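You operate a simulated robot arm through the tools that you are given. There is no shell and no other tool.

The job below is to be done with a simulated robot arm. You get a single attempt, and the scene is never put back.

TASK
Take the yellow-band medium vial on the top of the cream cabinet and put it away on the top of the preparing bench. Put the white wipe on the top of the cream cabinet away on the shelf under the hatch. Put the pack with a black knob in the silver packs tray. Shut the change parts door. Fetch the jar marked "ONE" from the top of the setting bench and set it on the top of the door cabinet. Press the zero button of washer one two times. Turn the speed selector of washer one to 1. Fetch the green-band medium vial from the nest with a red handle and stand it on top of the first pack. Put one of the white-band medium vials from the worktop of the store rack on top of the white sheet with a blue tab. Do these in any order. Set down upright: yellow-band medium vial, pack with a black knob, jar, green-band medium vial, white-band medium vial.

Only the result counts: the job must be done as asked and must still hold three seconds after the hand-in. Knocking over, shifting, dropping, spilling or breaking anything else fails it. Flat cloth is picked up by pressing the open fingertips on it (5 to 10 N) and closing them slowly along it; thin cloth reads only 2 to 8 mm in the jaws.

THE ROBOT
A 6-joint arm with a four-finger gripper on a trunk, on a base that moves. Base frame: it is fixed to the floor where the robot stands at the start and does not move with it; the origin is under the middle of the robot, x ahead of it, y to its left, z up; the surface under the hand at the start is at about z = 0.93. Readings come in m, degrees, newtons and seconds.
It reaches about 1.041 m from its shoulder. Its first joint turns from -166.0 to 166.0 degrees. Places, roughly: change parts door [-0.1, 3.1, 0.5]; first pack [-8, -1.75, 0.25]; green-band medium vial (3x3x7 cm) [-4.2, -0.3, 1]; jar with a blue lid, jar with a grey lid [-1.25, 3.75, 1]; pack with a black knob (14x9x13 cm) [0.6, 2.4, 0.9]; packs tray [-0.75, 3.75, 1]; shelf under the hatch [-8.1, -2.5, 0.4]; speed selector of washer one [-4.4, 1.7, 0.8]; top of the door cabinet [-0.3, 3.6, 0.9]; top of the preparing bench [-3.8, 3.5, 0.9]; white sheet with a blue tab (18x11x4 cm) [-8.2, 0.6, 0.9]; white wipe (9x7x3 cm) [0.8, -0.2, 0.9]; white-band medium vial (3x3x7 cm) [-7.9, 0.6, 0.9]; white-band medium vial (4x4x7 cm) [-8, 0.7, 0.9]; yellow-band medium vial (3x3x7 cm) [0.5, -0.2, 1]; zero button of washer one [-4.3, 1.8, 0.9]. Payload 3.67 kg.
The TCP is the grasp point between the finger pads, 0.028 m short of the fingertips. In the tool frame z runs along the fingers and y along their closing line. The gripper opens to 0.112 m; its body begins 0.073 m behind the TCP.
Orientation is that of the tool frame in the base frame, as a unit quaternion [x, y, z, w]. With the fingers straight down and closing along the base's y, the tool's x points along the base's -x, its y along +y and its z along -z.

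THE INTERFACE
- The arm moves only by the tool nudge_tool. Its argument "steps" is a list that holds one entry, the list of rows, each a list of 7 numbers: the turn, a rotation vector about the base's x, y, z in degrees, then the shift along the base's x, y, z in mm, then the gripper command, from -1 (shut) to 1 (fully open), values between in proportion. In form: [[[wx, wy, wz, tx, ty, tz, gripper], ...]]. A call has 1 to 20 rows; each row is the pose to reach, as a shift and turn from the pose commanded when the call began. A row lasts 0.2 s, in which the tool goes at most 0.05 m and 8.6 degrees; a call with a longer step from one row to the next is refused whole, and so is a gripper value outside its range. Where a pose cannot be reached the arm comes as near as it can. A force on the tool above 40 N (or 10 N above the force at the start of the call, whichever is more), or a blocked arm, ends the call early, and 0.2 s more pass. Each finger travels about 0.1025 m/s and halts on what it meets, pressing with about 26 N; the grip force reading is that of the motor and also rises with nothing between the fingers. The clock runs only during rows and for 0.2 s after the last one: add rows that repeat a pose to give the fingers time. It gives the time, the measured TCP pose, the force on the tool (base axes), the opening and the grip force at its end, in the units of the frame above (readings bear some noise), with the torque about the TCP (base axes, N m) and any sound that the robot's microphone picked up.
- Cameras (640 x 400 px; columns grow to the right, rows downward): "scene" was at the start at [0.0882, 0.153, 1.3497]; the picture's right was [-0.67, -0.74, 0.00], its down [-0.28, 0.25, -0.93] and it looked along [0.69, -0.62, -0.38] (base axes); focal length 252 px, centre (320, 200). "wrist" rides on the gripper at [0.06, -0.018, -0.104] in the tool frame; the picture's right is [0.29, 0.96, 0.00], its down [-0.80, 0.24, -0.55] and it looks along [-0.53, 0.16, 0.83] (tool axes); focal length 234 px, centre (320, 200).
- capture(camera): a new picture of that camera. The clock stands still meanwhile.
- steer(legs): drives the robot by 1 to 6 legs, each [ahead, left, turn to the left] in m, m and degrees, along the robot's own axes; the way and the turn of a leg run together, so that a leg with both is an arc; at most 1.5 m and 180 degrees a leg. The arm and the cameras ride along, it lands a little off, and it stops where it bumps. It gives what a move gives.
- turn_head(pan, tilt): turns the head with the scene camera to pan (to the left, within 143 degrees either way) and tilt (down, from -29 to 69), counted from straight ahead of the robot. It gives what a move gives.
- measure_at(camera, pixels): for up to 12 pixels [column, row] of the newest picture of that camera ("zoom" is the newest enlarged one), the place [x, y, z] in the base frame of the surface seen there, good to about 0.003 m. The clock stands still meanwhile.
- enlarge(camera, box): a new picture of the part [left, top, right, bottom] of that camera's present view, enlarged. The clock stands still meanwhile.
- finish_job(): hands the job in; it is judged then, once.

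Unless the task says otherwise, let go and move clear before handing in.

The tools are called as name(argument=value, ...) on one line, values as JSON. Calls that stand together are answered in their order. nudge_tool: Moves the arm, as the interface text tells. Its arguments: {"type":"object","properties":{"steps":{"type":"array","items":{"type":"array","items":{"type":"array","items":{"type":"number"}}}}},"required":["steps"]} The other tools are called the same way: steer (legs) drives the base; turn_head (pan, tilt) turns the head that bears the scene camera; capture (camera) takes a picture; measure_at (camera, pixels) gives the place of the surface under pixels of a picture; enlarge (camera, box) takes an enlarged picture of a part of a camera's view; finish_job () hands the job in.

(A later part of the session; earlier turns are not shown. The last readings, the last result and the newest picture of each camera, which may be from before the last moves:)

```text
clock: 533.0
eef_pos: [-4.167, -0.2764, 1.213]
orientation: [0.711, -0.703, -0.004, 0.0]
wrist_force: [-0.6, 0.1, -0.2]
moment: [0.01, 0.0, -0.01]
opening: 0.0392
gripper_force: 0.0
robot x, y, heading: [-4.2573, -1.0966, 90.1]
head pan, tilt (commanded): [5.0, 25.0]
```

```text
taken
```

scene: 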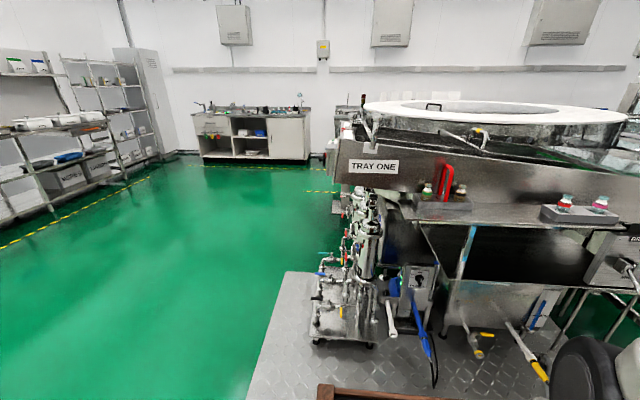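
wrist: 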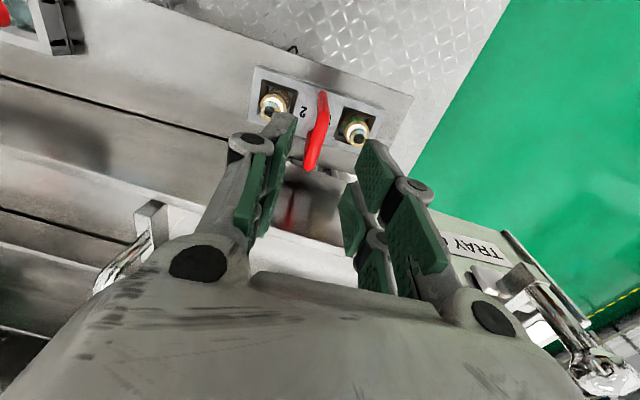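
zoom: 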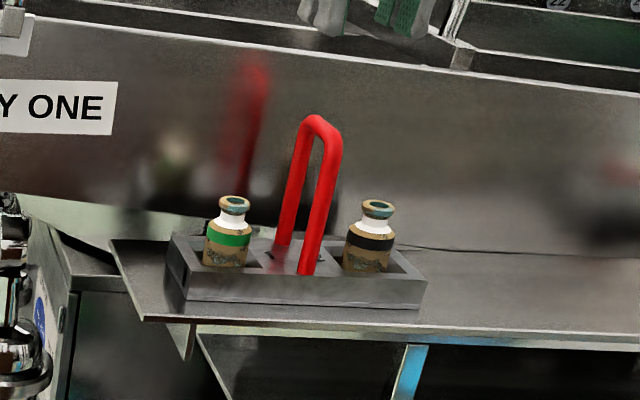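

The nest is back within about 1 mm of its original place. Now I turn the tool by -90° above the green vial, for a top grasp closing along y (camera on the side away from the handle).

nudge_tool(steps=[[[0, 0, -8.2, -5, 2, 0, 0.0], [0, 0, -16.4, -10, 4, 0, 0.0], [0, 0, -24.6, -15, 6, 0, 0.0], [0, 0, -32.8, -20, 8, 0, 0.0], [0, 0, -41, -25, 10, 0, 0.0], [0, 0, -49.2, -30, 12, 0, 0.0], [0, 0, -57.4, -35, 14, 0, 0.0], [0, 0, -65.6, -40, 16, 0, 0.0], [0, 0, -73.8, -45, 18, 0, 0.0], [0, 0, -82, -50, 20, 0, 0.0], [0, 0, -90, -54, 22, 0, 0.0], [0, 0, -90, -54, 22, 0, 0.0]]])

capture(camera="wrist")

enlarge(camera="wrist", box=[260, 60, 400, 180])

```text
clock: 535.6
eef_pos: [-4.2207, -0.2523, 1.2136]
orientation: [-0.005, 1.0, 0.003, 0.004]
wrist_force: [-0.5, 0.5, -0.2]
moment: [0.02, 0.02, -0.01]
opening: 0.0558
gripper_force: 0.0
robot x, y, heading: [-4.2586, -1.0964, 90.2]
head pan, tilt (commanded): [5.0, 25.0]
```

```text
taken
```

wrist: 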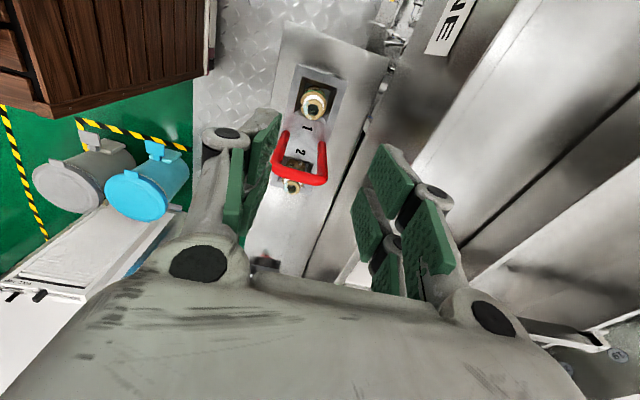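

```text
3.33 times, centred on (330, 120) of wrist
```

zoom: 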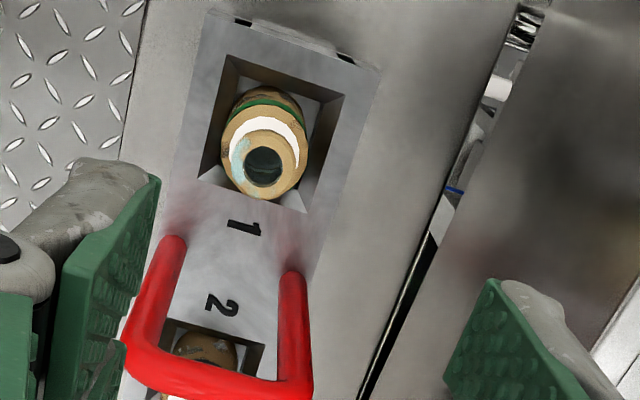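

The green vial is seen from above in pocket 1 (zoom (263,167)). I measure its rim and the surroundings.

measure_at(camera="zoom", pixels=[[263, 148], [263, 188], [243, 165], [283, 168], [262, 167], [225, 150], [305, 130], [200, 180], [340, 180], [430, 210], [140, 300], [295, 290]])

```text
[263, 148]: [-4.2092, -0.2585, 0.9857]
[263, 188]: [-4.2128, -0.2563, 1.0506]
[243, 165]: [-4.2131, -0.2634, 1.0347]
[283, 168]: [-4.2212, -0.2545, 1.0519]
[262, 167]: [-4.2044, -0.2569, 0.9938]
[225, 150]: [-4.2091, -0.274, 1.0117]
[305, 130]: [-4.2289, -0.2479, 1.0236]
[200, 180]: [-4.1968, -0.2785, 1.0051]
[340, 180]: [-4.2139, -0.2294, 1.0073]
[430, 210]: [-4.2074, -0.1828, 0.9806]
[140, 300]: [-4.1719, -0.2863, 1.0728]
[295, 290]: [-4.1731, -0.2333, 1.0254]
```

Vial axis ≈ (-4.2215,-0.259). I descend in two stages with the opening at 0.056.

nudge_tool(steps=[[[0, 0, 0, -1, -6.5, 0, 0.0], [0, 0, 0, -1, -6.5, -40, 0.0], [0, 0, 0, -1, -6.5, -80, 0.0], [0, 0, 0, -1, -6.5, -115, 0.0], [0, 0, 0, -1, -6.5, -115, 0.0]]])

enlarge(camera="wrist", box=[220, 60, 420, 220])

enlarge(camera="scene", box=[390, 120, 510, 240])

```text
clock: 536.9
eef_pos: [-4.2196, -0.2614, 1.0999]
orientation: [-0.006, 1.0, 0.002, 0.003]
wrist_force: [0.0, 0.9, -0.7]
moment: [0.0, -0.02, -0.02]
opening: 0.0559
gripper_force: 0.1
robot x, y, heading: [-4.2588, -1.1002, 90.4]
head pan, tilt (commanded): [5.0, 25.0]
```

```text
2.50 times, centred on (320, 140) of wrist
```

zoom: 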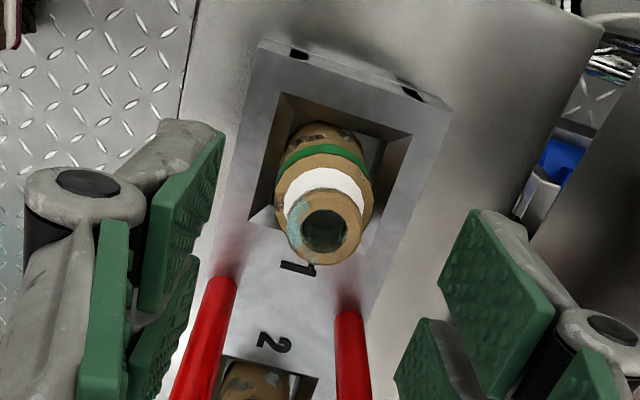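

```text
3.33 times, centred on (450, 180) of scene
```

zoom: 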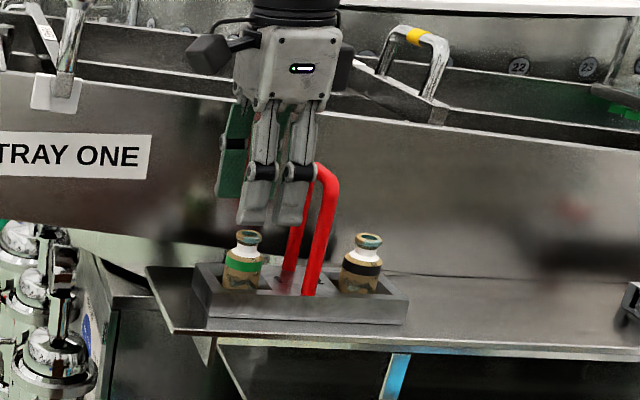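

The body of the gripper would touch the handle's top if it came straight down, so I lean the tool 10° away from the handle (about y) before the final descent.

nudge_tool(steps=[[[0, -5, 0, -1, 1, 0, 0.0], [0, -10, 0, -2, 2, 0, 0.0], [0, -10, 0, -2, 2, -20, 0.0], [0, -10, 0, -2, 2, -38, 0.0], [0, -10, 0, -2, 2, -38, 0.0]]])

enlarge(camera="scene", box=[390, 120, 510, 240])

enlarge(camera="wrist", box=[220, 80, 420, 240])

```text
clock: 538.0
eef_pos: [-4.2248, -0.2576, 1.0586]
orientation: [-0.007, 0.996, 0.002, 0.091]
wrist_force: [-0.1, 0.5, 0.5]
moment: [0.02, 0.03, 0.0]
opening: 0.056
gripper_force: 0.0
robot x, y, heading: [-4.2589, -1.0988, 90.5]
head pan, tilt (commanded): [5.0, 25.0]
```

```text
3.33 times, centred on (450, 180) of scene
```

zoom: 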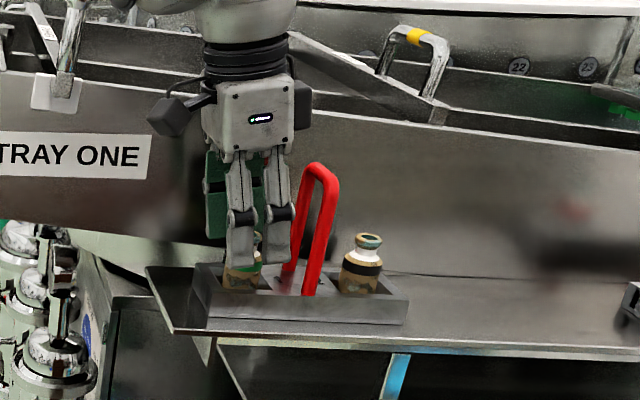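

```text
2.50 times, centred on (320, 160) of wrist
```

zoom: 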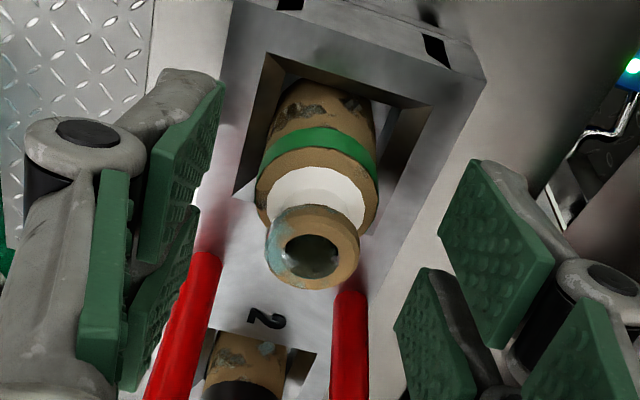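

Clear of the handle. I descend the last 16 mm and close.

nudge_tool(steps=[[[0, 0, 0, 1.5, 0, -6, 0.0], [0, 0, 0, 1.5, 0, -12, 0.0], [0, 0, 0, 1.5, 0, -15, 0.0], [0, 0, 0, 1.5, 0, -15, -0.2], [0, 0, 0, 1.5, 0, -15, -0.4], [0, 0, 0, 1.5, 0, -15, -0.5], [0, 0, 0, 1.5, 0, -15, -0.7], [0, 0, 0, 1.5, 0, -15, -1], [0, 0, 0, 1.5, 0, -15, -1]]])

enlarge(camera="scene", box=[390, 120, 510, 240])

enlarge(camera="wrist", box=[220, 80, 420, 240])

```text
clock: 540.0
eef_pos: [-4.2226, -0.2596, 1.0444]
orientation: [-0.006, 0.996, 0.002, 0.09]
wrist_force: [0.0, 0.3, 0.8]
moment: [-0.02, 0.02, 0.01]
opening: 0.0264
gripper_force: 26.1
robot x, y, heading: [-4.2555, -1.0984, 90.4]
head pan, tilt (commanded): [5.0, 25.0]
```

```text
3.33 times, centred on (450, 180) of scene
```

zoom: 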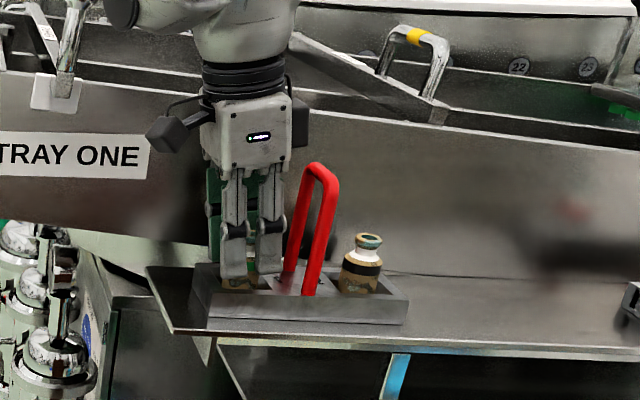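

```text
2.50 times, centred on (320, 160) of wrist
```

zoom: 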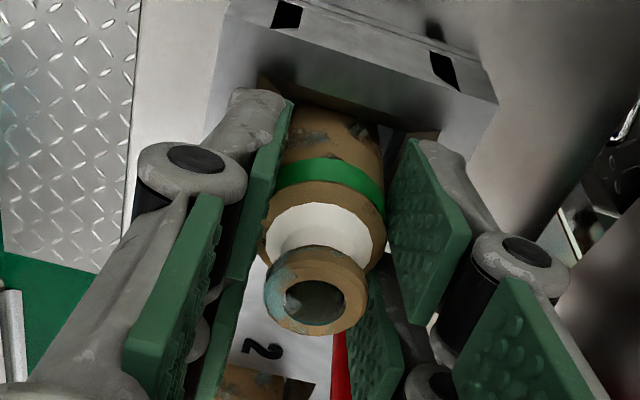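

The vial is held (0.0264). I lift it well above the handle and move right, to the free part of the ledge, where I will set it down to re-grip it from the side.

nudge_tool(steps=[[[0, 0, 0, 0, 0, 15, -1], [0, 0, 0, 0, 0, 40, -1], [0, 0, 0, 0, 0, 80, -1], [0, 0, 0, 0, 0, 120, -1], [0, 0, 0, 0, 0, 155, -1], [0, 0, 0, 20, -5, 165, -1], [0, 0, 0, 60, -8, 165, -1], [0, 0, 0, 105, -10, 165, -1], [0, 0, 0, 150, -12, 165, -1], [0, 0, 0, 195, -12, 165, -1], [0, 0, 0, 240, -12, 165, -1], [0, 0, 0, 240, -12, 165, -1]]])

capture(camera="scene")

capture(camera="wrist")

```text
clock: 542.6
eef_pos: [-3.9817, -0.2683, 1.2055]
orientation: [-0.005, 0.996, 0.002, 0.091]
wrist_force: [0.0, -0.1, 0.2]
moment: [-0.01, 0.03, 0.01]
opening: 0.0266
gripper_force: 25.8
robot x, y, heading: [-4.2576, -1.0981, 90.4]
head pan, tilt (commanded): [5.0, 25.0]
```

```text
taken
```

scene: 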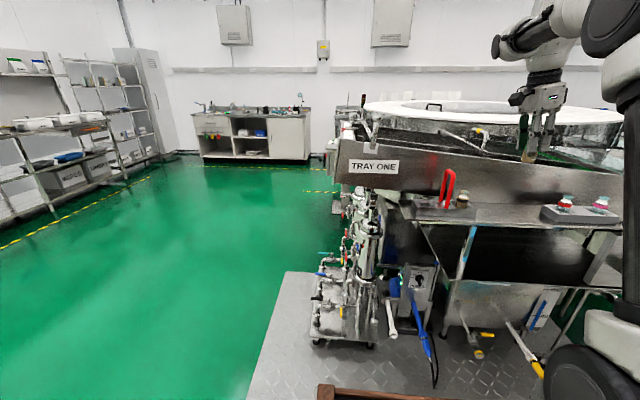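

```text
taken
```

wrist: 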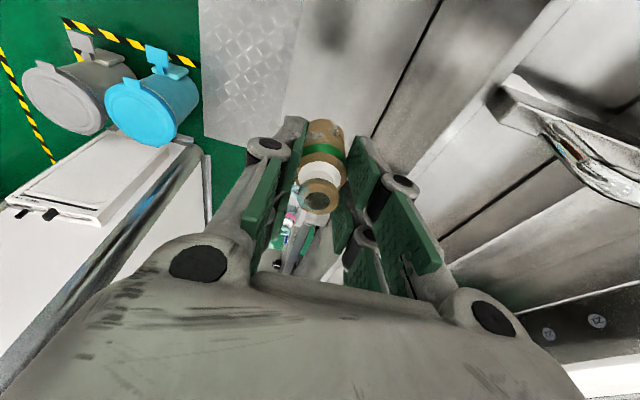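

The vial is in hand. I measure the free ledge strip between the two nests.

measure_at(camera="scene", pixels=[[490, 212], [505, 215], [515, 218], [525, 212], [543, 220], [505, 222], [475, 210], [505, 208], [560, 218], [480, 220]])

enlarge(camera="scene", box=[430, 150, 630, 250])

```text
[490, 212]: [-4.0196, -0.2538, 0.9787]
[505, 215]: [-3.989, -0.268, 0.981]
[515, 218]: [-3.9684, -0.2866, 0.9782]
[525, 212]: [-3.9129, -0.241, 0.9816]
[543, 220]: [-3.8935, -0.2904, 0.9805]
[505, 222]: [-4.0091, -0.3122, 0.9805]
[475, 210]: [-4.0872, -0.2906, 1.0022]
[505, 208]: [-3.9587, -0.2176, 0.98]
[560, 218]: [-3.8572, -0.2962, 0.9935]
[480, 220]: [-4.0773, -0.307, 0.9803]
```

```text
3.20 times, centred on (530, 200) of scene
```

zoom: 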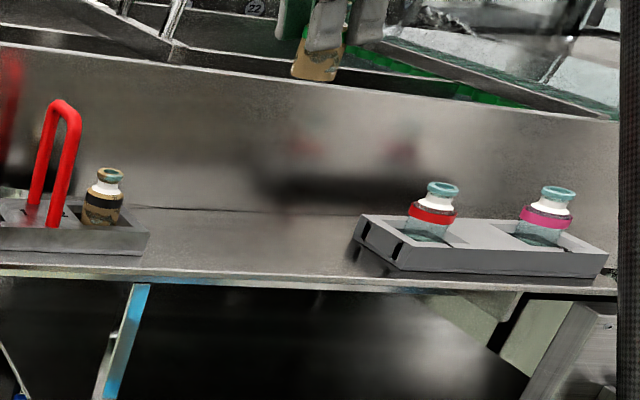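

The ledge is at z≈0.980 with 10 cm free on each side. I lower the vial there.

nudge_tool(steps=[[[0, 0, 0, 0, 0, -45, -1], [0, 0, 0, 0, 0, -90, -1], [0, 0, 0, 0, 0, -130, -1], [0, 0, 0, 0, 0, -150, -1], [0, 0, 0, 0, 0, -159, -1], [0, 0, 0, 0, 0, -162, -1], [0, 0, 0, 0, 0, -162, -1]]])

enlarge(camera="scene", box=[460, 150, 580, 240])

```text
clock: 544.2
eef_pos: [-3.9825, -0.2704, 1.0472]
orientation: [-0.005, 0.996, 0.002, 0.09]
wrist_force: [0.3, 0.5, -0.3]
moment: [0.02, 0.01, 0.01]
opening: 0.0265
gripper_force: 25.9
robot x, y, heading: [-4.2556, -1.1024, 90.5]
head pan, tilt (commanded): [5.0, 25.0]
```

```text
4.44 times, centred on (520, 195) of scene
```

zoom: 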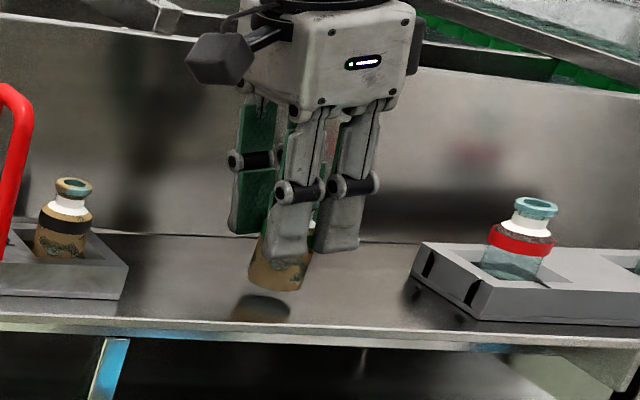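

nudge_tool(steps=[[[0, 0, 0, 0, 0, -3, -1], [0, 0, 0, 0, 0, -5, -1], [0, 0, 0, 0, 0, -7, -1], [0, 0, 0, 0, 0, -8, -1], [0, 0, 0, 0, 0, -8, -1]]])

```text
clock: 545.5
eef_pos: [-3.9824, -0.2702, 1.0396]
orientation: [-0.007, 0.996, 0.002, 0.091]
wrist_force: [-0.9, 2.0, 4.8]
moment: [0.15, 0.0, 0.02]
opening: 0.0266
gripper_force: 26.3
robot x, y, heading: [-4.261, -1.0985, 90.2]
head pan, tilt (commanded): [5.0, 25.0]
```

Contact (4.8 N). I open and rise straight up.

nudge_tool(steps=[[[0, 0, 0, 0, 0, 0, -0.6], [0, 0, 0, 0, 0, 0, -0.4], [0, 0, 0, 0, 0, 0, -0.2], [0, 0, 0, 0, 0, 0, 0], [0, 0, 0, 0, 0, 0, 0.1], [0, 0, 0, 0, 0, 20, 0.1], [0, 0, 0, 0, 0, 50, 0.1], [0, 0, 0, 0, 0, 90, 0.1], [0, 0, 0, 0, 0, 130, 0.1], [0, 0, 0, 0, -20, 160, 0.1], [0, 0, 0, 0, -60, 160, 0.1], [0, 0, 0, 0, -105, 160, 0.1], [0, 0, 0, 0, -150, 160, 0.1], [0, 0, 0, 0, -150, 160, 0.1]]])

enlarge(camera="scene", box=[460, 150, 580, 240])

measure_at(camera="zoom", pixels=[[280, 180], [280, 215], [280, 240], [285, 265], [255, 240], [305, 240], [275, 275]])

```text
clock: 548.5
eef_pos: [-3.9824, -0.4217, 1.2011]
orientation: [-0.006, 0.996, 0.002, 0.09]
wrist_force: [0.8, 0.4, 0.9]
moment: [0.04, 0.02, -0.02]
opening: 0.0617
gripper_force: 0.1
robot x, y, heading: [-4.2577, -1.1012, 90.0]
head pan, tilt (commanded): [5.0, 25.0]
```

```text
4.44 times, centred on (520, 195) of scene
```

zoom: 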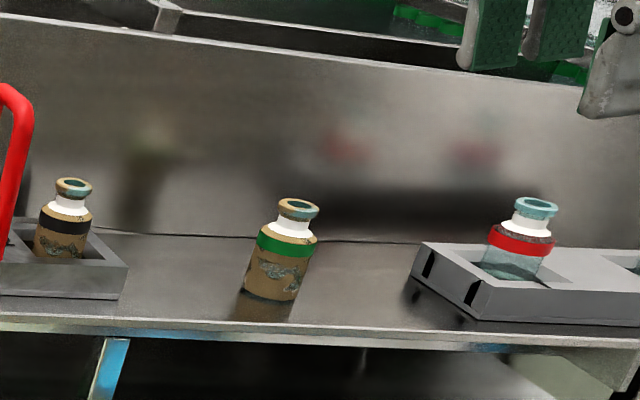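

```text
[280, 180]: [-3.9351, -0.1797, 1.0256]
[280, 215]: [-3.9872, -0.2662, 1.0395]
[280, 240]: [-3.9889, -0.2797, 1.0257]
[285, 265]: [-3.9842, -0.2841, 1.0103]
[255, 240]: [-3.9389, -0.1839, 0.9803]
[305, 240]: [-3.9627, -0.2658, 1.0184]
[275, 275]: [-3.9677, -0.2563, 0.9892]
```

The green-band vial stands free on the ledge at about (-3.981,-0.2695). I straighten the tool, reposition the base to the south-west of it, and prepare the level approach again.

nudge_tool(steps=[[[0, 5, 0, 0, -40, 0, -0.1], [0, 10, 0, 0, -80, 0, -0.1], [0, 10, 0, 0, -125, 0, -0.1], [0, 10, 0, 0, -170, 0, -0.1], [0, 10, 0, 0, -170, 0, -0.1]]])

steer(legs=[[-0.065, 0.18, 0]])

```text
clock: 549.6
eef_pos: [-3.9834, -0.5884, 1.1983]
orientation: [-0.006, 1.0, 0.002, 0.003]
wrist_force: [-0.3, 0.6, -0.2]
moment: [0.0, 0.01, 0.0]
opening: 0.0507
gripper_force: 0.0
robot x, y, heading: [-4.2528, -1.1008, 90.3]
head pan, tilt (commanded): [5.0, 25.0]
```

```text
clock: 551.2
eef_pos: [-4.1533, -0.6578, 1.1988]
orientation: [-0.003, 1.0, 0.002, 0.004]
wrist_force: [0.6, -0.5, -0.1]
moment: [-0.01, 0.02, 0.02]
opening: 0.0504
gripper_force: 0.1
robot x, y, heading: [-4.4352, -1.1641, 90.2]
head pan, tilt (commanded): [5.0, 25.0]
```

Now the tool goes to the roll's start point (-4.03,-0.666,0.86).

nudge_tool(steps=[[[0, 0, 0, 16, -1, -42, 0.0], [0, 0, 0, 32, -2, -84, 0.0], [0, 0, 0, 48, -3, -127, 0.0], [0, 0, 0, 64, -4, -170, 0.0], [0, 0, 0, 80, -5, -212, 0.0], [0, 0, 0, 96, -6, -255, 0.0], [0, 0, 0, 112, -7, -298, 0.0], [0, 0, 0, 123, -8, -339, 0.0], [0, 0, 0, 123, -8, -339, 0.0]]])

nudge_tool(steps=[[[4.31, 4.31, -5.33, -17.2, 18.8, 1.4, 0.0], [8.62, 8.62, -10.66, -32.3, 39, 5.4, 0.0], [12.93, 12.93, -15.99, -45.1, 60, 12.1, 0.0], [17.24, 17.24, -21.32, -55.3, 81.5, 21.2, 0.0], [21.55, 21.55, -26.65, -62.8, 103.1, 32.6, 0.0], [25.86, 25.86, -31.98, -67.3, 124.2, 46.1, 0.0], [30.16, 30.16, -37.31, -68.8, 144.6, 61.4, 0.0], [34.47, 34.47, -42.64, -67.3, 163.8, 78.1, 0.0], [38.78, 38.78, -47.97, -62.7, 181.3, 96.1, 0.0], [43.09, 43.09, -53.3, -55.2, 197, 114.8, 0.0], [47.4, 47.4, -58.63, -45, 210.3, 134, 0.0], [51.7, 51.7, -63.96, -32.1, 221.2, 153.2, 0.0], [56, 56, -69.3, -17, 229.3, 172, 0.0], [60.3, 60.3, -74.55, 0, 234.5, 189.9, 0.0], [60.3, 60.3, -74.55, 0, 234.5, 189.9, 0.0]]])

capture(camera="wrist")

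turn_head(pan=-30, tilt=30)

capture(camera="scene")

```text
clock: 553.2
eef_pos: [-4.0321, -0.6652, 0.8602]
orientation: [-0.004, 1.0, 0.003, 0.004]
wrist_force: [0.8, 0.2, -0.1]
moment: [0.01, 0.03, 0.03]
opening: 0.0558
gripper_force: 0.0
robot x, y, heading: [-4.4317, -1.1626, 90.1]
head pan, tilt (commanded): [5.0, 25.0]
```

```text
clock: 556.4
eef_pos: [-4.0325, -0.4297, 1.0497]
orientation: [0.551, 0.551, 0.446, -0.44]
wrist_force: [0.0, 0.2, 0.2]
moment: [0.02, 0.03, 0.0]
opening: 0.0561
gripper_force: 0.0
robot x, y, heading: [-4.4336, -1.162, 90.0]
head pan, tilt (commanded): [5.0, 25.0]
```

```text
taken
```

wrist: 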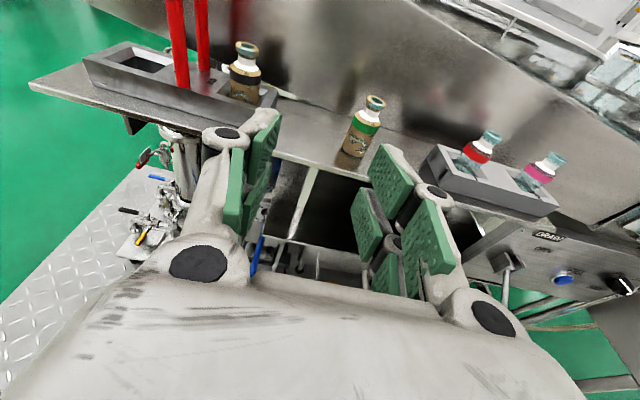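

```text
clock: 557.4
eef_pos: [-4.0326, -0.4304, 1.0492]
orientation: [0.55, 0.553, 0.445, -0.44]
wrist_force: [0.4, 0.0, 0.1]
moment: [-0.03, 0.01, 0.0]
opening: 0.0561
gripper_force: 0.0
robot x, y, heading: [-4.431, -1.1661, 90.3]
head pan, tilt (commanded): [-30.0, 30.0]
```

```text
taken
```

scene: 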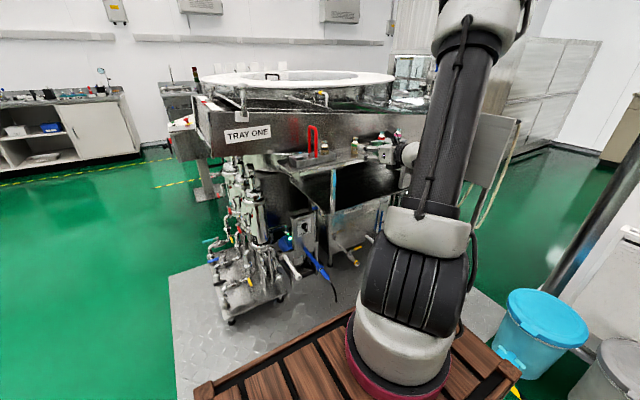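

The roll worked again. I line up with the vial (x +51, z -31 mm) and advance part-way with a wider opening.

nudge_tool(steps=[[[0, 0, 0, 25, 0, -15, 0.25], [0, 0, 0, 51, 0, -31, 0.25], [0, 0, 0, 51, 35, -31, 0.25], [0, 0, 0, 51, 70, -31, 0.25], [0, 0, 0, 51, 70, -31, 0.25]]])

enlarge(camera="wrist", box=[220, 60, 440, 240])

enlarge(camera="scene", box=[290, 110, 430, 200])

```text
clock: 558.6
eef_pos: [-3.9805, -0.358, 1.0182]
orientation: [0.55, 0.552, 0.446, -0.44]
wrist_force: [0.5, 0.5, 0.5]
moment: [-0.01, -0.02, -0.02]
opening: 0.0702
gripper_force: 0.2
robot x, y, heading: [-4.4339, -1.1639, 89.9]
head pan, tilt (commanded): [-30.0, 30.0]
```

```text
2.22 times, centred on (330, 150) of wrist
```

zoom: 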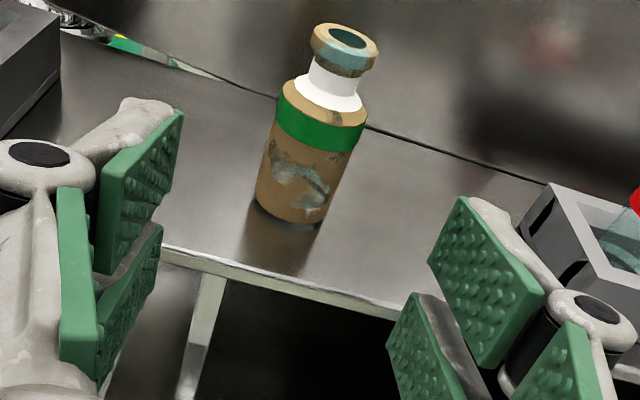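

```text
4.44 times, centred on (360, 155) of scene
```

zoom: 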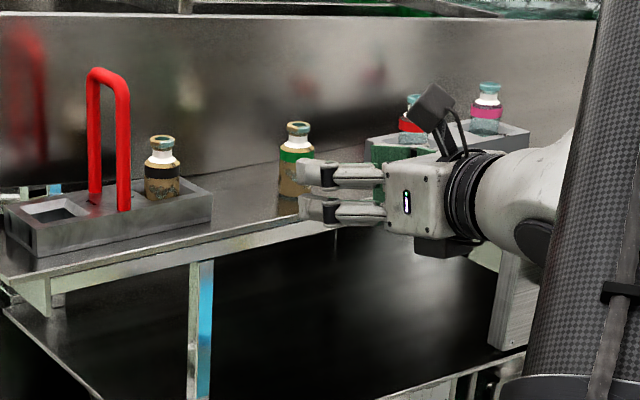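

The vial lines up within about 1 mm. I advance so that it sits fully between the pads.

nudge_tool(steps=[[[0, 0, 0, 1, 25, 0, 0.25], [0, 0, 0, 1, 50, 0, 0.25], [0, 0, 0, 1, 72, 0, 0.25], [0, 0, 0, 1, 86, 0, 0.25], [0, 0, 0, 1, 86, 0, 0.25]]])

enlarge(camera="wrist", box=[220, 80, 440, 260])

enlarge(camera="scene", box=[290, 110, 430, 200])

```text
clock: 559.8
eef_pos: [-3.9799, -0.2775, 1.0177]
orientation: [0.55, 0.553, 0.445, -0.44]
wrist_force: [0.5, -0.5, 0.3]
moment: [0.01, 0.02, 0.02]
opening: 0.0698
gripper_force: 0.0
robot x, y, heading: [-4.4312, -1.1631, 90.1]
head pan, tilt (commanded): [-30.0, 30.0]
```

```text
2.22 times, centred on (330, 170) of wrist
```

zoom: 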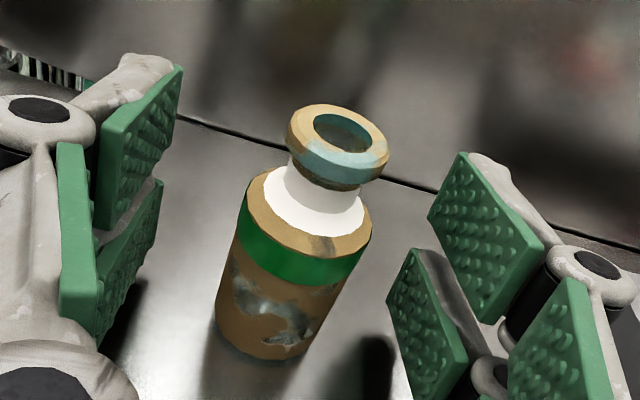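

```text
4.44 times, centred on (360, 155) of scene
```

zoom: 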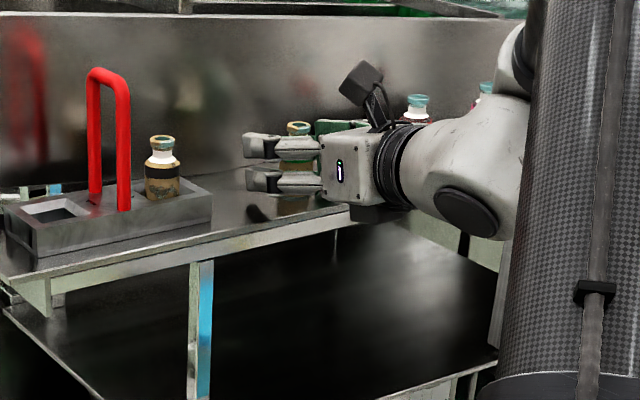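

The vial is between the pads. I advance 6 mm more and close slowly.

nudge_tool(steps=[[[0, 0, 0, 0, 6, 0, 0.25], [0, 0, 0, 0, 6, 0, 0.0], [0, 0, 0, 0, 6, 0, -0.25], [0, 0, 0, 0, 6, 0, -0.4], [0, 0, 0, 0, 6, 0, -0.5], [0, 0, 0, 0, 6, 0, -0.7], [0, 0, 0, 0, 6, 0, -1], [0, 0, 0, 0, 6, 0, -1]]])

enlarge(camera="wrist", box=[220, 80, 440, 260])

enlarge(camera="scene", box=[310, 120, 410, 190])

```text
clock: 561.6
eef_pos: [-3.979, -0.269, 1.0179]
orientation: [0.55, 0.553, 0.445, -0.44]
wrist_force: [0.1, 0.8, 0.5]
moment: [0.0, 0.01, 0.01]
opening: 0.0271
gripper_force: 25.8
robot x, y, heading: [-4.4328, -1.1646, 89.8]
head pan, tilt (commanded): [-30.0, 30.0]
```

```text
2.22 times, centred on (330, 170) of wrist
```

zoom: 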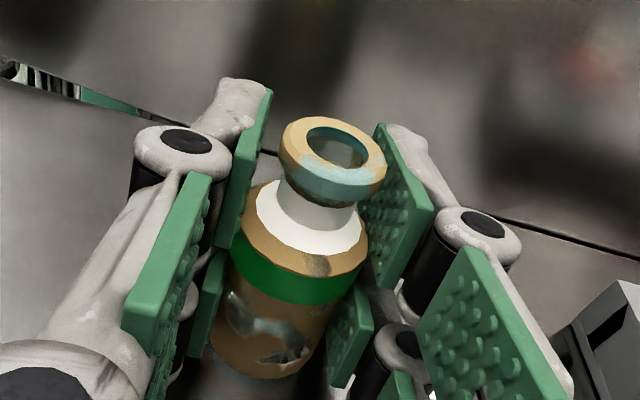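

```text
5.71 times, centred on (360, 155) of scene
```

zoom: 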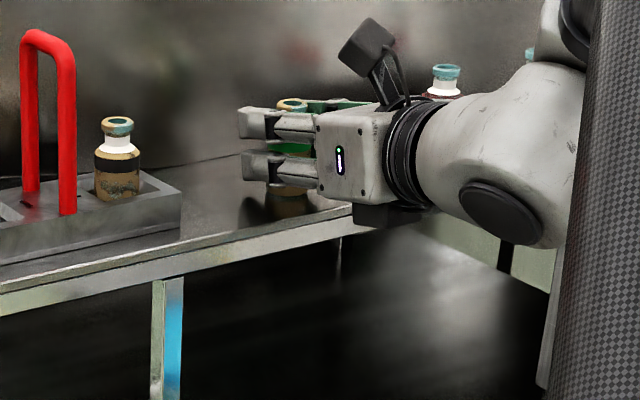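

The vial is gripped from the side (0.0271). I lift it straight up and retract.

nudge_tool(steps=[[[0, 0, 0, 0, 0, 10, -1], [0, 0, 0, 0, 0, 30, -1], [0, 0, 0, 0, 0, 60, -1], [0, 0, 0, -5, -20, 80, -1], [0, 0, 0, -15, -55, 95, -1], [0, 0, 0, -25, -95, 110, -1], [0, 0, 0, -35, -135, 120, -1], [0, 0, 0, -45, -170, 130, -1], [0, 0, 0, -45, -170, 130, -1]]])

enlarge(camera="wrist", box=[220, 80, 440, 260])

capture(camera="scene")

```text
clock: 563.6
eef_pos: [-4.023, -0.4377, 1.1489]
orientation: [0.551, 0.552, 0.445, -0.44]
wrist_force: [0.2, 1.4, -0.2]
moment: [0.02, -0.01, 0.0]
opening: 0.0269
gripper_force: 26.1
robot x, y, heading: [-4.4324, -1.1626, 90.1]
head pan, tilt (commanded): [-30.0, 30.0]
```

```text
2.22 times, centred on (330, 170) of wrist
```

zoom: 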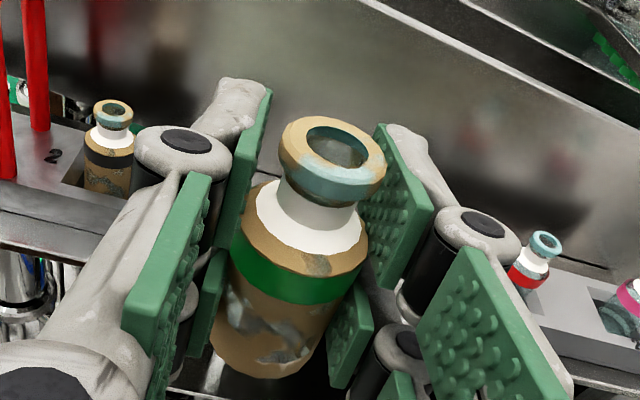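

```text
taken
```

scene: 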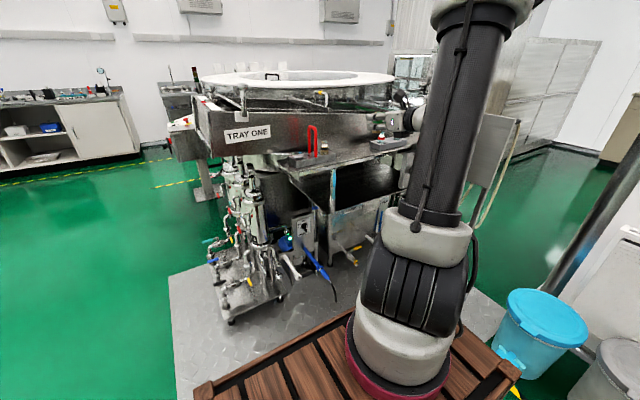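

The vial sits firmly. I back away from the machine, move west and turn toward the cart.

steer(legs=[[-0.33, 0, 0], [0, 1.45, 0], [0, 0, 90]])

turn_head(pan=10, tilt=25)

capture(camera="scene")

enlarge(camera="wrist", box=[220, 80, 440, 260])

```text
clock: 576.5
eef_pos: [-6.6515, -1.1751, 1.1493]
orientation: [-0.038, 0.779, -0.025, -0.626]
wrist_force: [0.0, -0.3, -0.3]
moment: [-0.03, 0.01, 0.02]
opening: 0.0271
gripper_force: 26.2
robot x, y, heading: [-5.8882, -1.5165, -174.9]
head pan, tilt (commanded): [-30.0, 30.0]
```

```text
clock: 577.6
eef_pos: [-6.6522, -1.1741, 1.1481]
orientation: [-0.038, 0.779, -0.026, -0.626]
wrist_force: [-0.1, 0.3, 0.3]
moment: [-0.02, 0.0, 0.01]
opening: 0.0269
gripper_force: 25.5
robot x, y, heading: [-5.8884, -1.5145, -174.6]
head pan, tilt (commanded): [10.0, 25.0]
```

```text
taken
```

scene: 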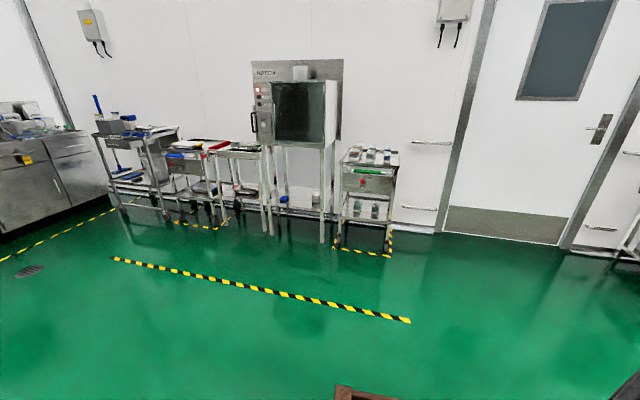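

```text
2.22 times, centred on (330, 170) of wrist
```

zoom: 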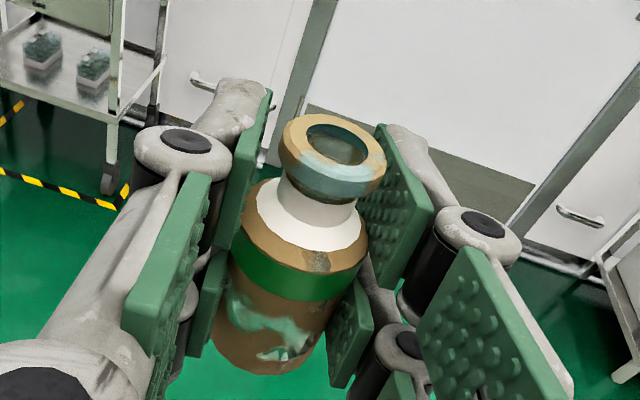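

I drive to a point in front of the cart, about 0.37 m behind the final stand, and straighten the heading.

steer(legs=[[0, 0, -5.4], [0.86, 0.73, 0]])

turn_head(pan=-10, tilt=35)

capture(camera="scene")

```text
clock: 583.9
eef_pos: [-7.4886, -1.8073, 1.1488]
orientation: [0.006, 0.78, 0.01, -0.626]
wrist_force: [0.3, 0.5, 0.3]
moment: [0.0, 0.02, -0.01]
opening: 0.027
gripper_force: 25.8
robot x, y, heading: [-6.7674, -2.232, 179.0]
head pan, tilt (commanded): [10.0, 25.0]
```

```text
clock: 584.7
eef_pos: [-7.4871, -1.8064, 1.1491]
orientation: [0.006, 0.78, 0.01, -0.626]
wrist_force: [0.5, -0.5, -0.4]
moment: [-0.03, 0.02, 0.0]
opening: 0.0267
gripper_force: 25.8
robot x, y, heading: [-6.7656, -2.2293, 179.1]
head pan, tilt (commanded): [-10.0, 35.0]
```

```text
taken
```

scene: 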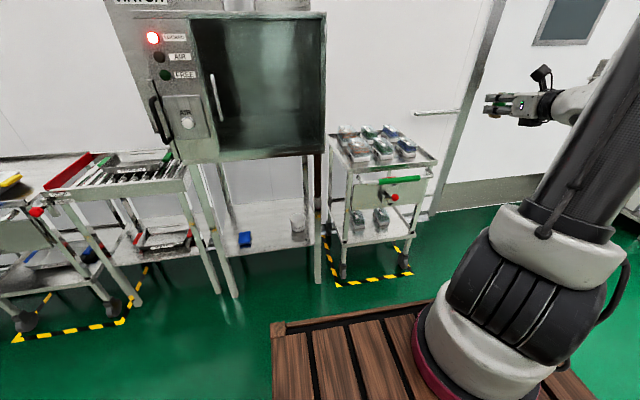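

The tool is already in line with the pack (y -1.806). I measure the FIRST pack closely from here.

enlarge(camera="scene", box=[330, 170, 440, 260])

measure_at(camera="zoom", pixels=[[290, 225], [300, 245], [285, 205], [310, 270], [270, 235], [330, 255], [280, 180], [180, 215], [190, 245], [350, 195], [400, 175], [250, 190]])

enlarge(camera="scene", box=[365, 195, 405, 235])

```text
4.44 times, centred on (385, 215) of scene
```

zoom: 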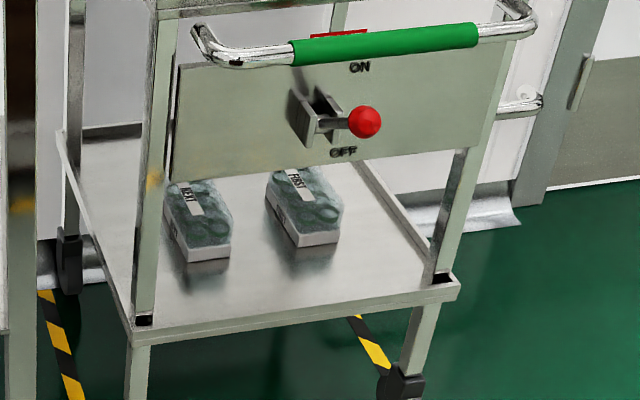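

```text
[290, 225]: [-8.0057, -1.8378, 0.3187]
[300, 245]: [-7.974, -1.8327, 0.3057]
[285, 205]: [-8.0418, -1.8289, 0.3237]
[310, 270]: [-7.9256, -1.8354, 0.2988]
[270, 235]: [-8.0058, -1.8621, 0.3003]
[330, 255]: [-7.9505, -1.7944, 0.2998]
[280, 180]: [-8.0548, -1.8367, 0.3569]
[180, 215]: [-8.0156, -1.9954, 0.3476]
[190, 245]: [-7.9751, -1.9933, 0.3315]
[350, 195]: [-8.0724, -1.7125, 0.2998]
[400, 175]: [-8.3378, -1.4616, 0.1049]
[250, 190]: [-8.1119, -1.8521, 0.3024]
```

```text
10.00 times, centred on (385, 215) of scene
```

zoom: 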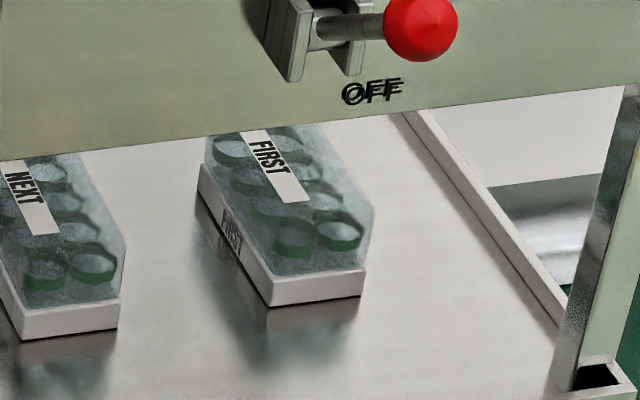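

The right pack is FIRST, the left one NEXT. I measure the FIRST pack's top and the red lever ball above the opening.

measure_at(camera="zoom", pixels=[[258, 150], [275, 175], [300, 198], [320, 190], [340, 205], [300, 230], [265, 210], [300, 290], [350, 285], [365, 240], [420, 30], [330, 25]])

```text
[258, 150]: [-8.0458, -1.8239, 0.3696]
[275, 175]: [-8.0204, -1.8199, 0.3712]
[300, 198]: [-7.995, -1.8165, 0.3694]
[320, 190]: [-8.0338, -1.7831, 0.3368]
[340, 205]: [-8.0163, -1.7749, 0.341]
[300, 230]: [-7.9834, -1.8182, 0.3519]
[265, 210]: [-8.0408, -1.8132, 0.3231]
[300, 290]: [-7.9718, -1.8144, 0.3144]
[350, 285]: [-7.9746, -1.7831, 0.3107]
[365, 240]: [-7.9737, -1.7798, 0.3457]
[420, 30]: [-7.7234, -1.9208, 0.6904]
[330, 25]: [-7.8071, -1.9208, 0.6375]
```

The pack's top is at z≈0.3695; a lever ball at (-7.72,-1.92,0.69) must be avoided by the forearm. I shift the base 0.1 m right and extend the tool forward at height before lowering it.

steer(legs=[[0, -0.1, 0.9]])

nudge_tool(steps=[[[0, 0, 0, -40, -20, 0, -1], [0, 0, 0, -80, -40, 0, -1], [0, 0, 0, -120, -60, 0, -1], [0, 0, 0, -160, -80, 0, -1], [0, 0, 0, -200, -100, 0, -1], [0, 0, 0, -200, -100, 0, -1]]])

capture(camera="scene")

```text
clock: 585.9
eef_pos: [-7.4941, -1.7198, 1.1474]
orientation: [0.0, 0.78, 0.005, -0.626]
wrist_force: [-0.6, 0.6, -0.2]
moment: [0.04, 0.04, -0.01]
opening: 0.0269
gripper_force: 26.0
robot x, y, heading: [-6.7669, -2.1294, 179.7]
head pan, tilt (commanded): [-10.0, 35.0]
```

```text
clock: 587.2
eef_pos: [-7.6934, -1.8177, 1.1501]
orientation: [-0.001, 0.78, 0.005, -0.626]
wrist_force: [0.0, 0.4, -0.7]
moment: [0.0, -0.01, -0.02]
opening: 0.0273
gripper_force: 26.2
robot x, y, heading: [-6.762, -2.1281, 180.1]
head pan, tilt (commanded): [-10.0, 35.0]
```

```text
taken
```

scene: 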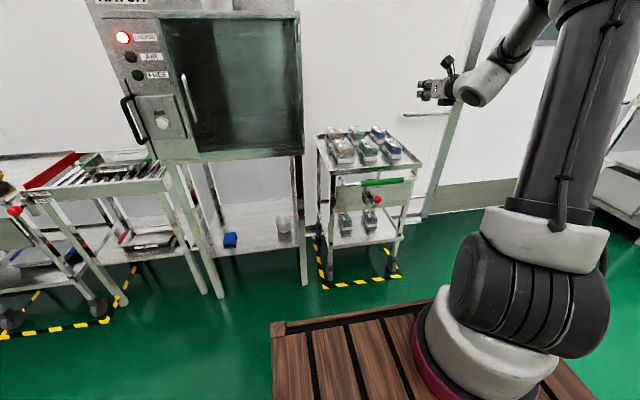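

The tool points straight at the cart. I lower it in two stages, 4 cm further back from the handle.

nudge_tool(steps=[[[0, 0, 0, 20, 5, -20, -1], [0, 0, 0, 40, 10, -60, -1], [0, 0, 0, 40, 10, -105, -1], [0, 0, 0, 40, 10, -150, -1], [0, 0, 0, 40, 10, -195, -1], [0, 0, 0, 40, 10, -240, -1], [0, 0, 0, 40, 10, -285, -1], [0, 0, 0, 40, 10, -330, -1], [0, 0, 0, 40, 10, -365, -1], [0, 0, 0, 40, 10, -365, -1]]])

capture(camera="scene")

```text
clock: 589.5
eef_pos: [-7.6527, -1.8078, 0.7832]
orientation: [-0.001, 0.78, 0.004, -0.626]
wrist_force: [-0.6, -0.5, 0.2]
moment: [-0.02, 0.01, -0.01]
opening: 0.0272
gripper_force: 25.9
robot x, y, heading: [-6.7687, -2.1294, 179.9]
head pan, tilt (commanded): [-10.0, 35.0]
```

```text
taken
```

scene: 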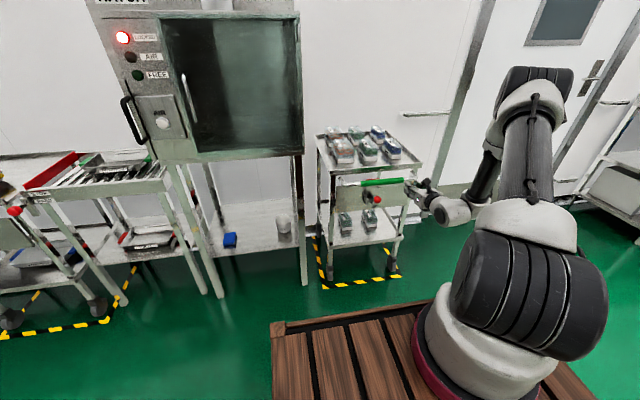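

No trouble so far. I continue down to TCP z≈0.42.

nudge_tool(steps=[[[0, 0, 0, 0, 0, -45, -1], [0, 0, 0, 0, 0, -90, -1], [0, 0, 0, 0, 0, -135, -1], [0, 0, 0, 0, 0, -180, -1], [0, 0, 0, 0, 0, -225, -1], [0, 0, 0, 0, 0, -270, -1], [0, 0, 0, 0, 0, -315, -1], [0, 0, 0, 0, 0, -350, -1], [0, 0, 0, 0, 0, -363, -1], [0, 0, 0, 0, 0, -363, -1]]])

capture(camera="scene")

capture(camera="wrist")

```text
clock: 591.6
eef_pos: [-7.6564, -1.8063, 0.4231]
orientation: [0.0, 0.78, 0.005, -0.626]
wrist_force: [-0.9, -0.2, -0.6]
moment: [0.03, -0.01, 0.01]
opening: 0.0274
gripper_force: 26.3
robot x, y, heading: [-6.7655, -2.1291, 180.0]
head pan, tilt (commanded): [-10.0, 35.0]
```

```text
taken
```

scene: 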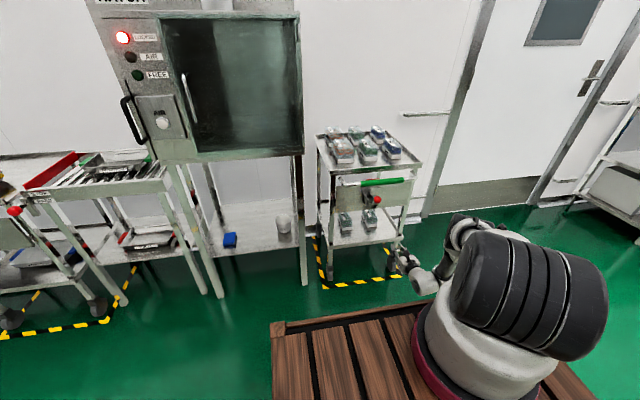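

```text
taken
```

wrist: 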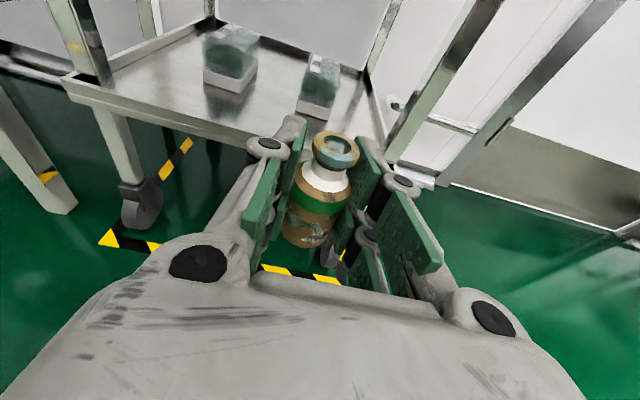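

The tool is at z 0.423 with the FIRST pack straight ahead ((320,85) in the wrist view). I measure the drawer's lower edge before going under it.

enlarge(camera="scene", box=[310, 150, 430, 290])

measure_at(camera="wrist", pixels=[[318, 70], [330, 75], [315, 60], [335, 95], [310, 95], [235, 60], [345, 20], [365, 60], [300, 130]])

```text
2.86 times, centred on (370, 220) of scene
```

zoom: 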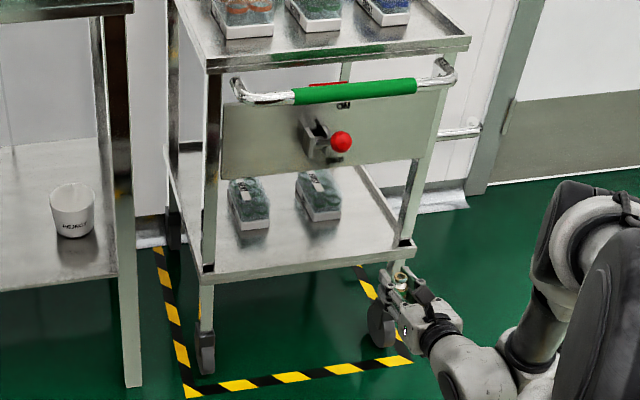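

```text
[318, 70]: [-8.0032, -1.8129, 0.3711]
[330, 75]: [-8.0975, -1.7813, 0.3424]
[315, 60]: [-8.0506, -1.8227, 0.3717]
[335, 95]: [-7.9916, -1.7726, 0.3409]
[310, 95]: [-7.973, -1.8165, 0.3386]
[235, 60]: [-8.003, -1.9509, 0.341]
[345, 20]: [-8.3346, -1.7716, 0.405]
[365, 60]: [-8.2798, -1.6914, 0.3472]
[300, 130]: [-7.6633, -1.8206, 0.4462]
```

measure_at(camera="zoom", pixels=[[300, 168], [330, 165], [380, 158], [250, 174], [342, 140], [320, 130], [405, 250], [210, 275], [300, 262], [350, 95], [440, 75]])

```text
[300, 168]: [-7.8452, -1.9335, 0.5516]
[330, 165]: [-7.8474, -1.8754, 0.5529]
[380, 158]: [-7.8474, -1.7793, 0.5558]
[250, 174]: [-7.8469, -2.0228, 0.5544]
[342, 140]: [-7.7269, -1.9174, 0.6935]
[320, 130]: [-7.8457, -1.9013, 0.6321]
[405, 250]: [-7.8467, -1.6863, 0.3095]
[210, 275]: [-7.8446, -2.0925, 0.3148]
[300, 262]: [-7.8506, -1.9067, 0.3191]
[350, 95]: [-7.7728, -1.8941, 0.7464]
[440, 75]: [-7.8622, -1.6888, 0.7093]
```

The drawer's lower edge is at z≈0.548; with TCP z 0.417 the camera passes with ~1.5 cm to spare and the vial with ~0.9 cm over the pack. I lower 6 mm and drive in by 0.15 m.

nudge_tool(steps=[[[0, 0, 0, 0, 0, -3, -1], [0, 0, 0, 0, 0, -6, -1], [0, 0, 0, 0, 0, -6, -1]]])

steer(legs=[[0.13, 0, 0]])

capture(camera="wrist")

capture(camera="scene")

```text
clock: 592.5
eef_pos: [-7.654, -1.8072, 0.4149]
orientation: [-0.001, 0.78, 0.005, -0.626]
wrist_force: [0.0, 0.2, 0.7]
moment: [0.06, 0.01, 0.04]
opening: 0.0272
gripper_force: 25.6
robot x, y, heading: [-6.7628, -2.1294, 180.1]
head pan, tilt (commanded): [-10.0, 35.0]
```

```text
clock: 593.7
eef_pos: [-7.7799, -1.8109, 0.4156]
orientation: [-0.002, 0.78, 0.003, -0.626]
wrist_force: [-0.3, 0.4, 0.9]
moment: [0.02, 0.0, 0.0]
opening: 0.0273
gripper_force: 26.3
robot x, y, heading: [-6.8893, -2.1277, -180.0]
head pan, tilt (commanded): [-10.0, 35.0]
```

```text
taken
```

wrist: 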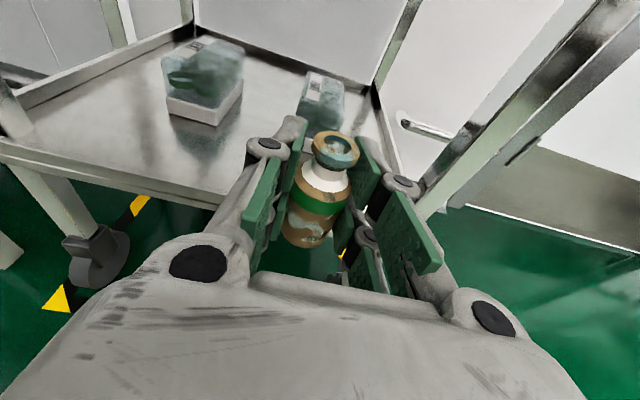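

```text
taken
```

scene: 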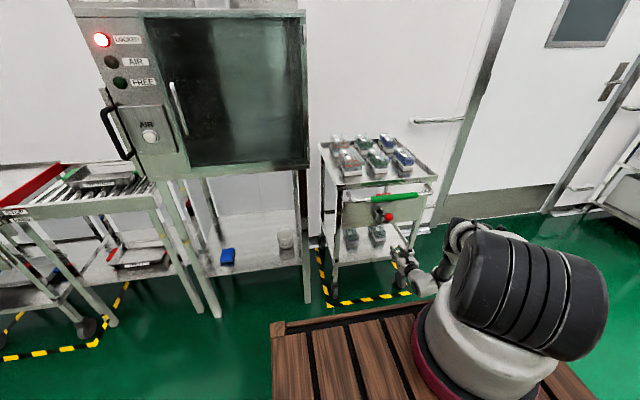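

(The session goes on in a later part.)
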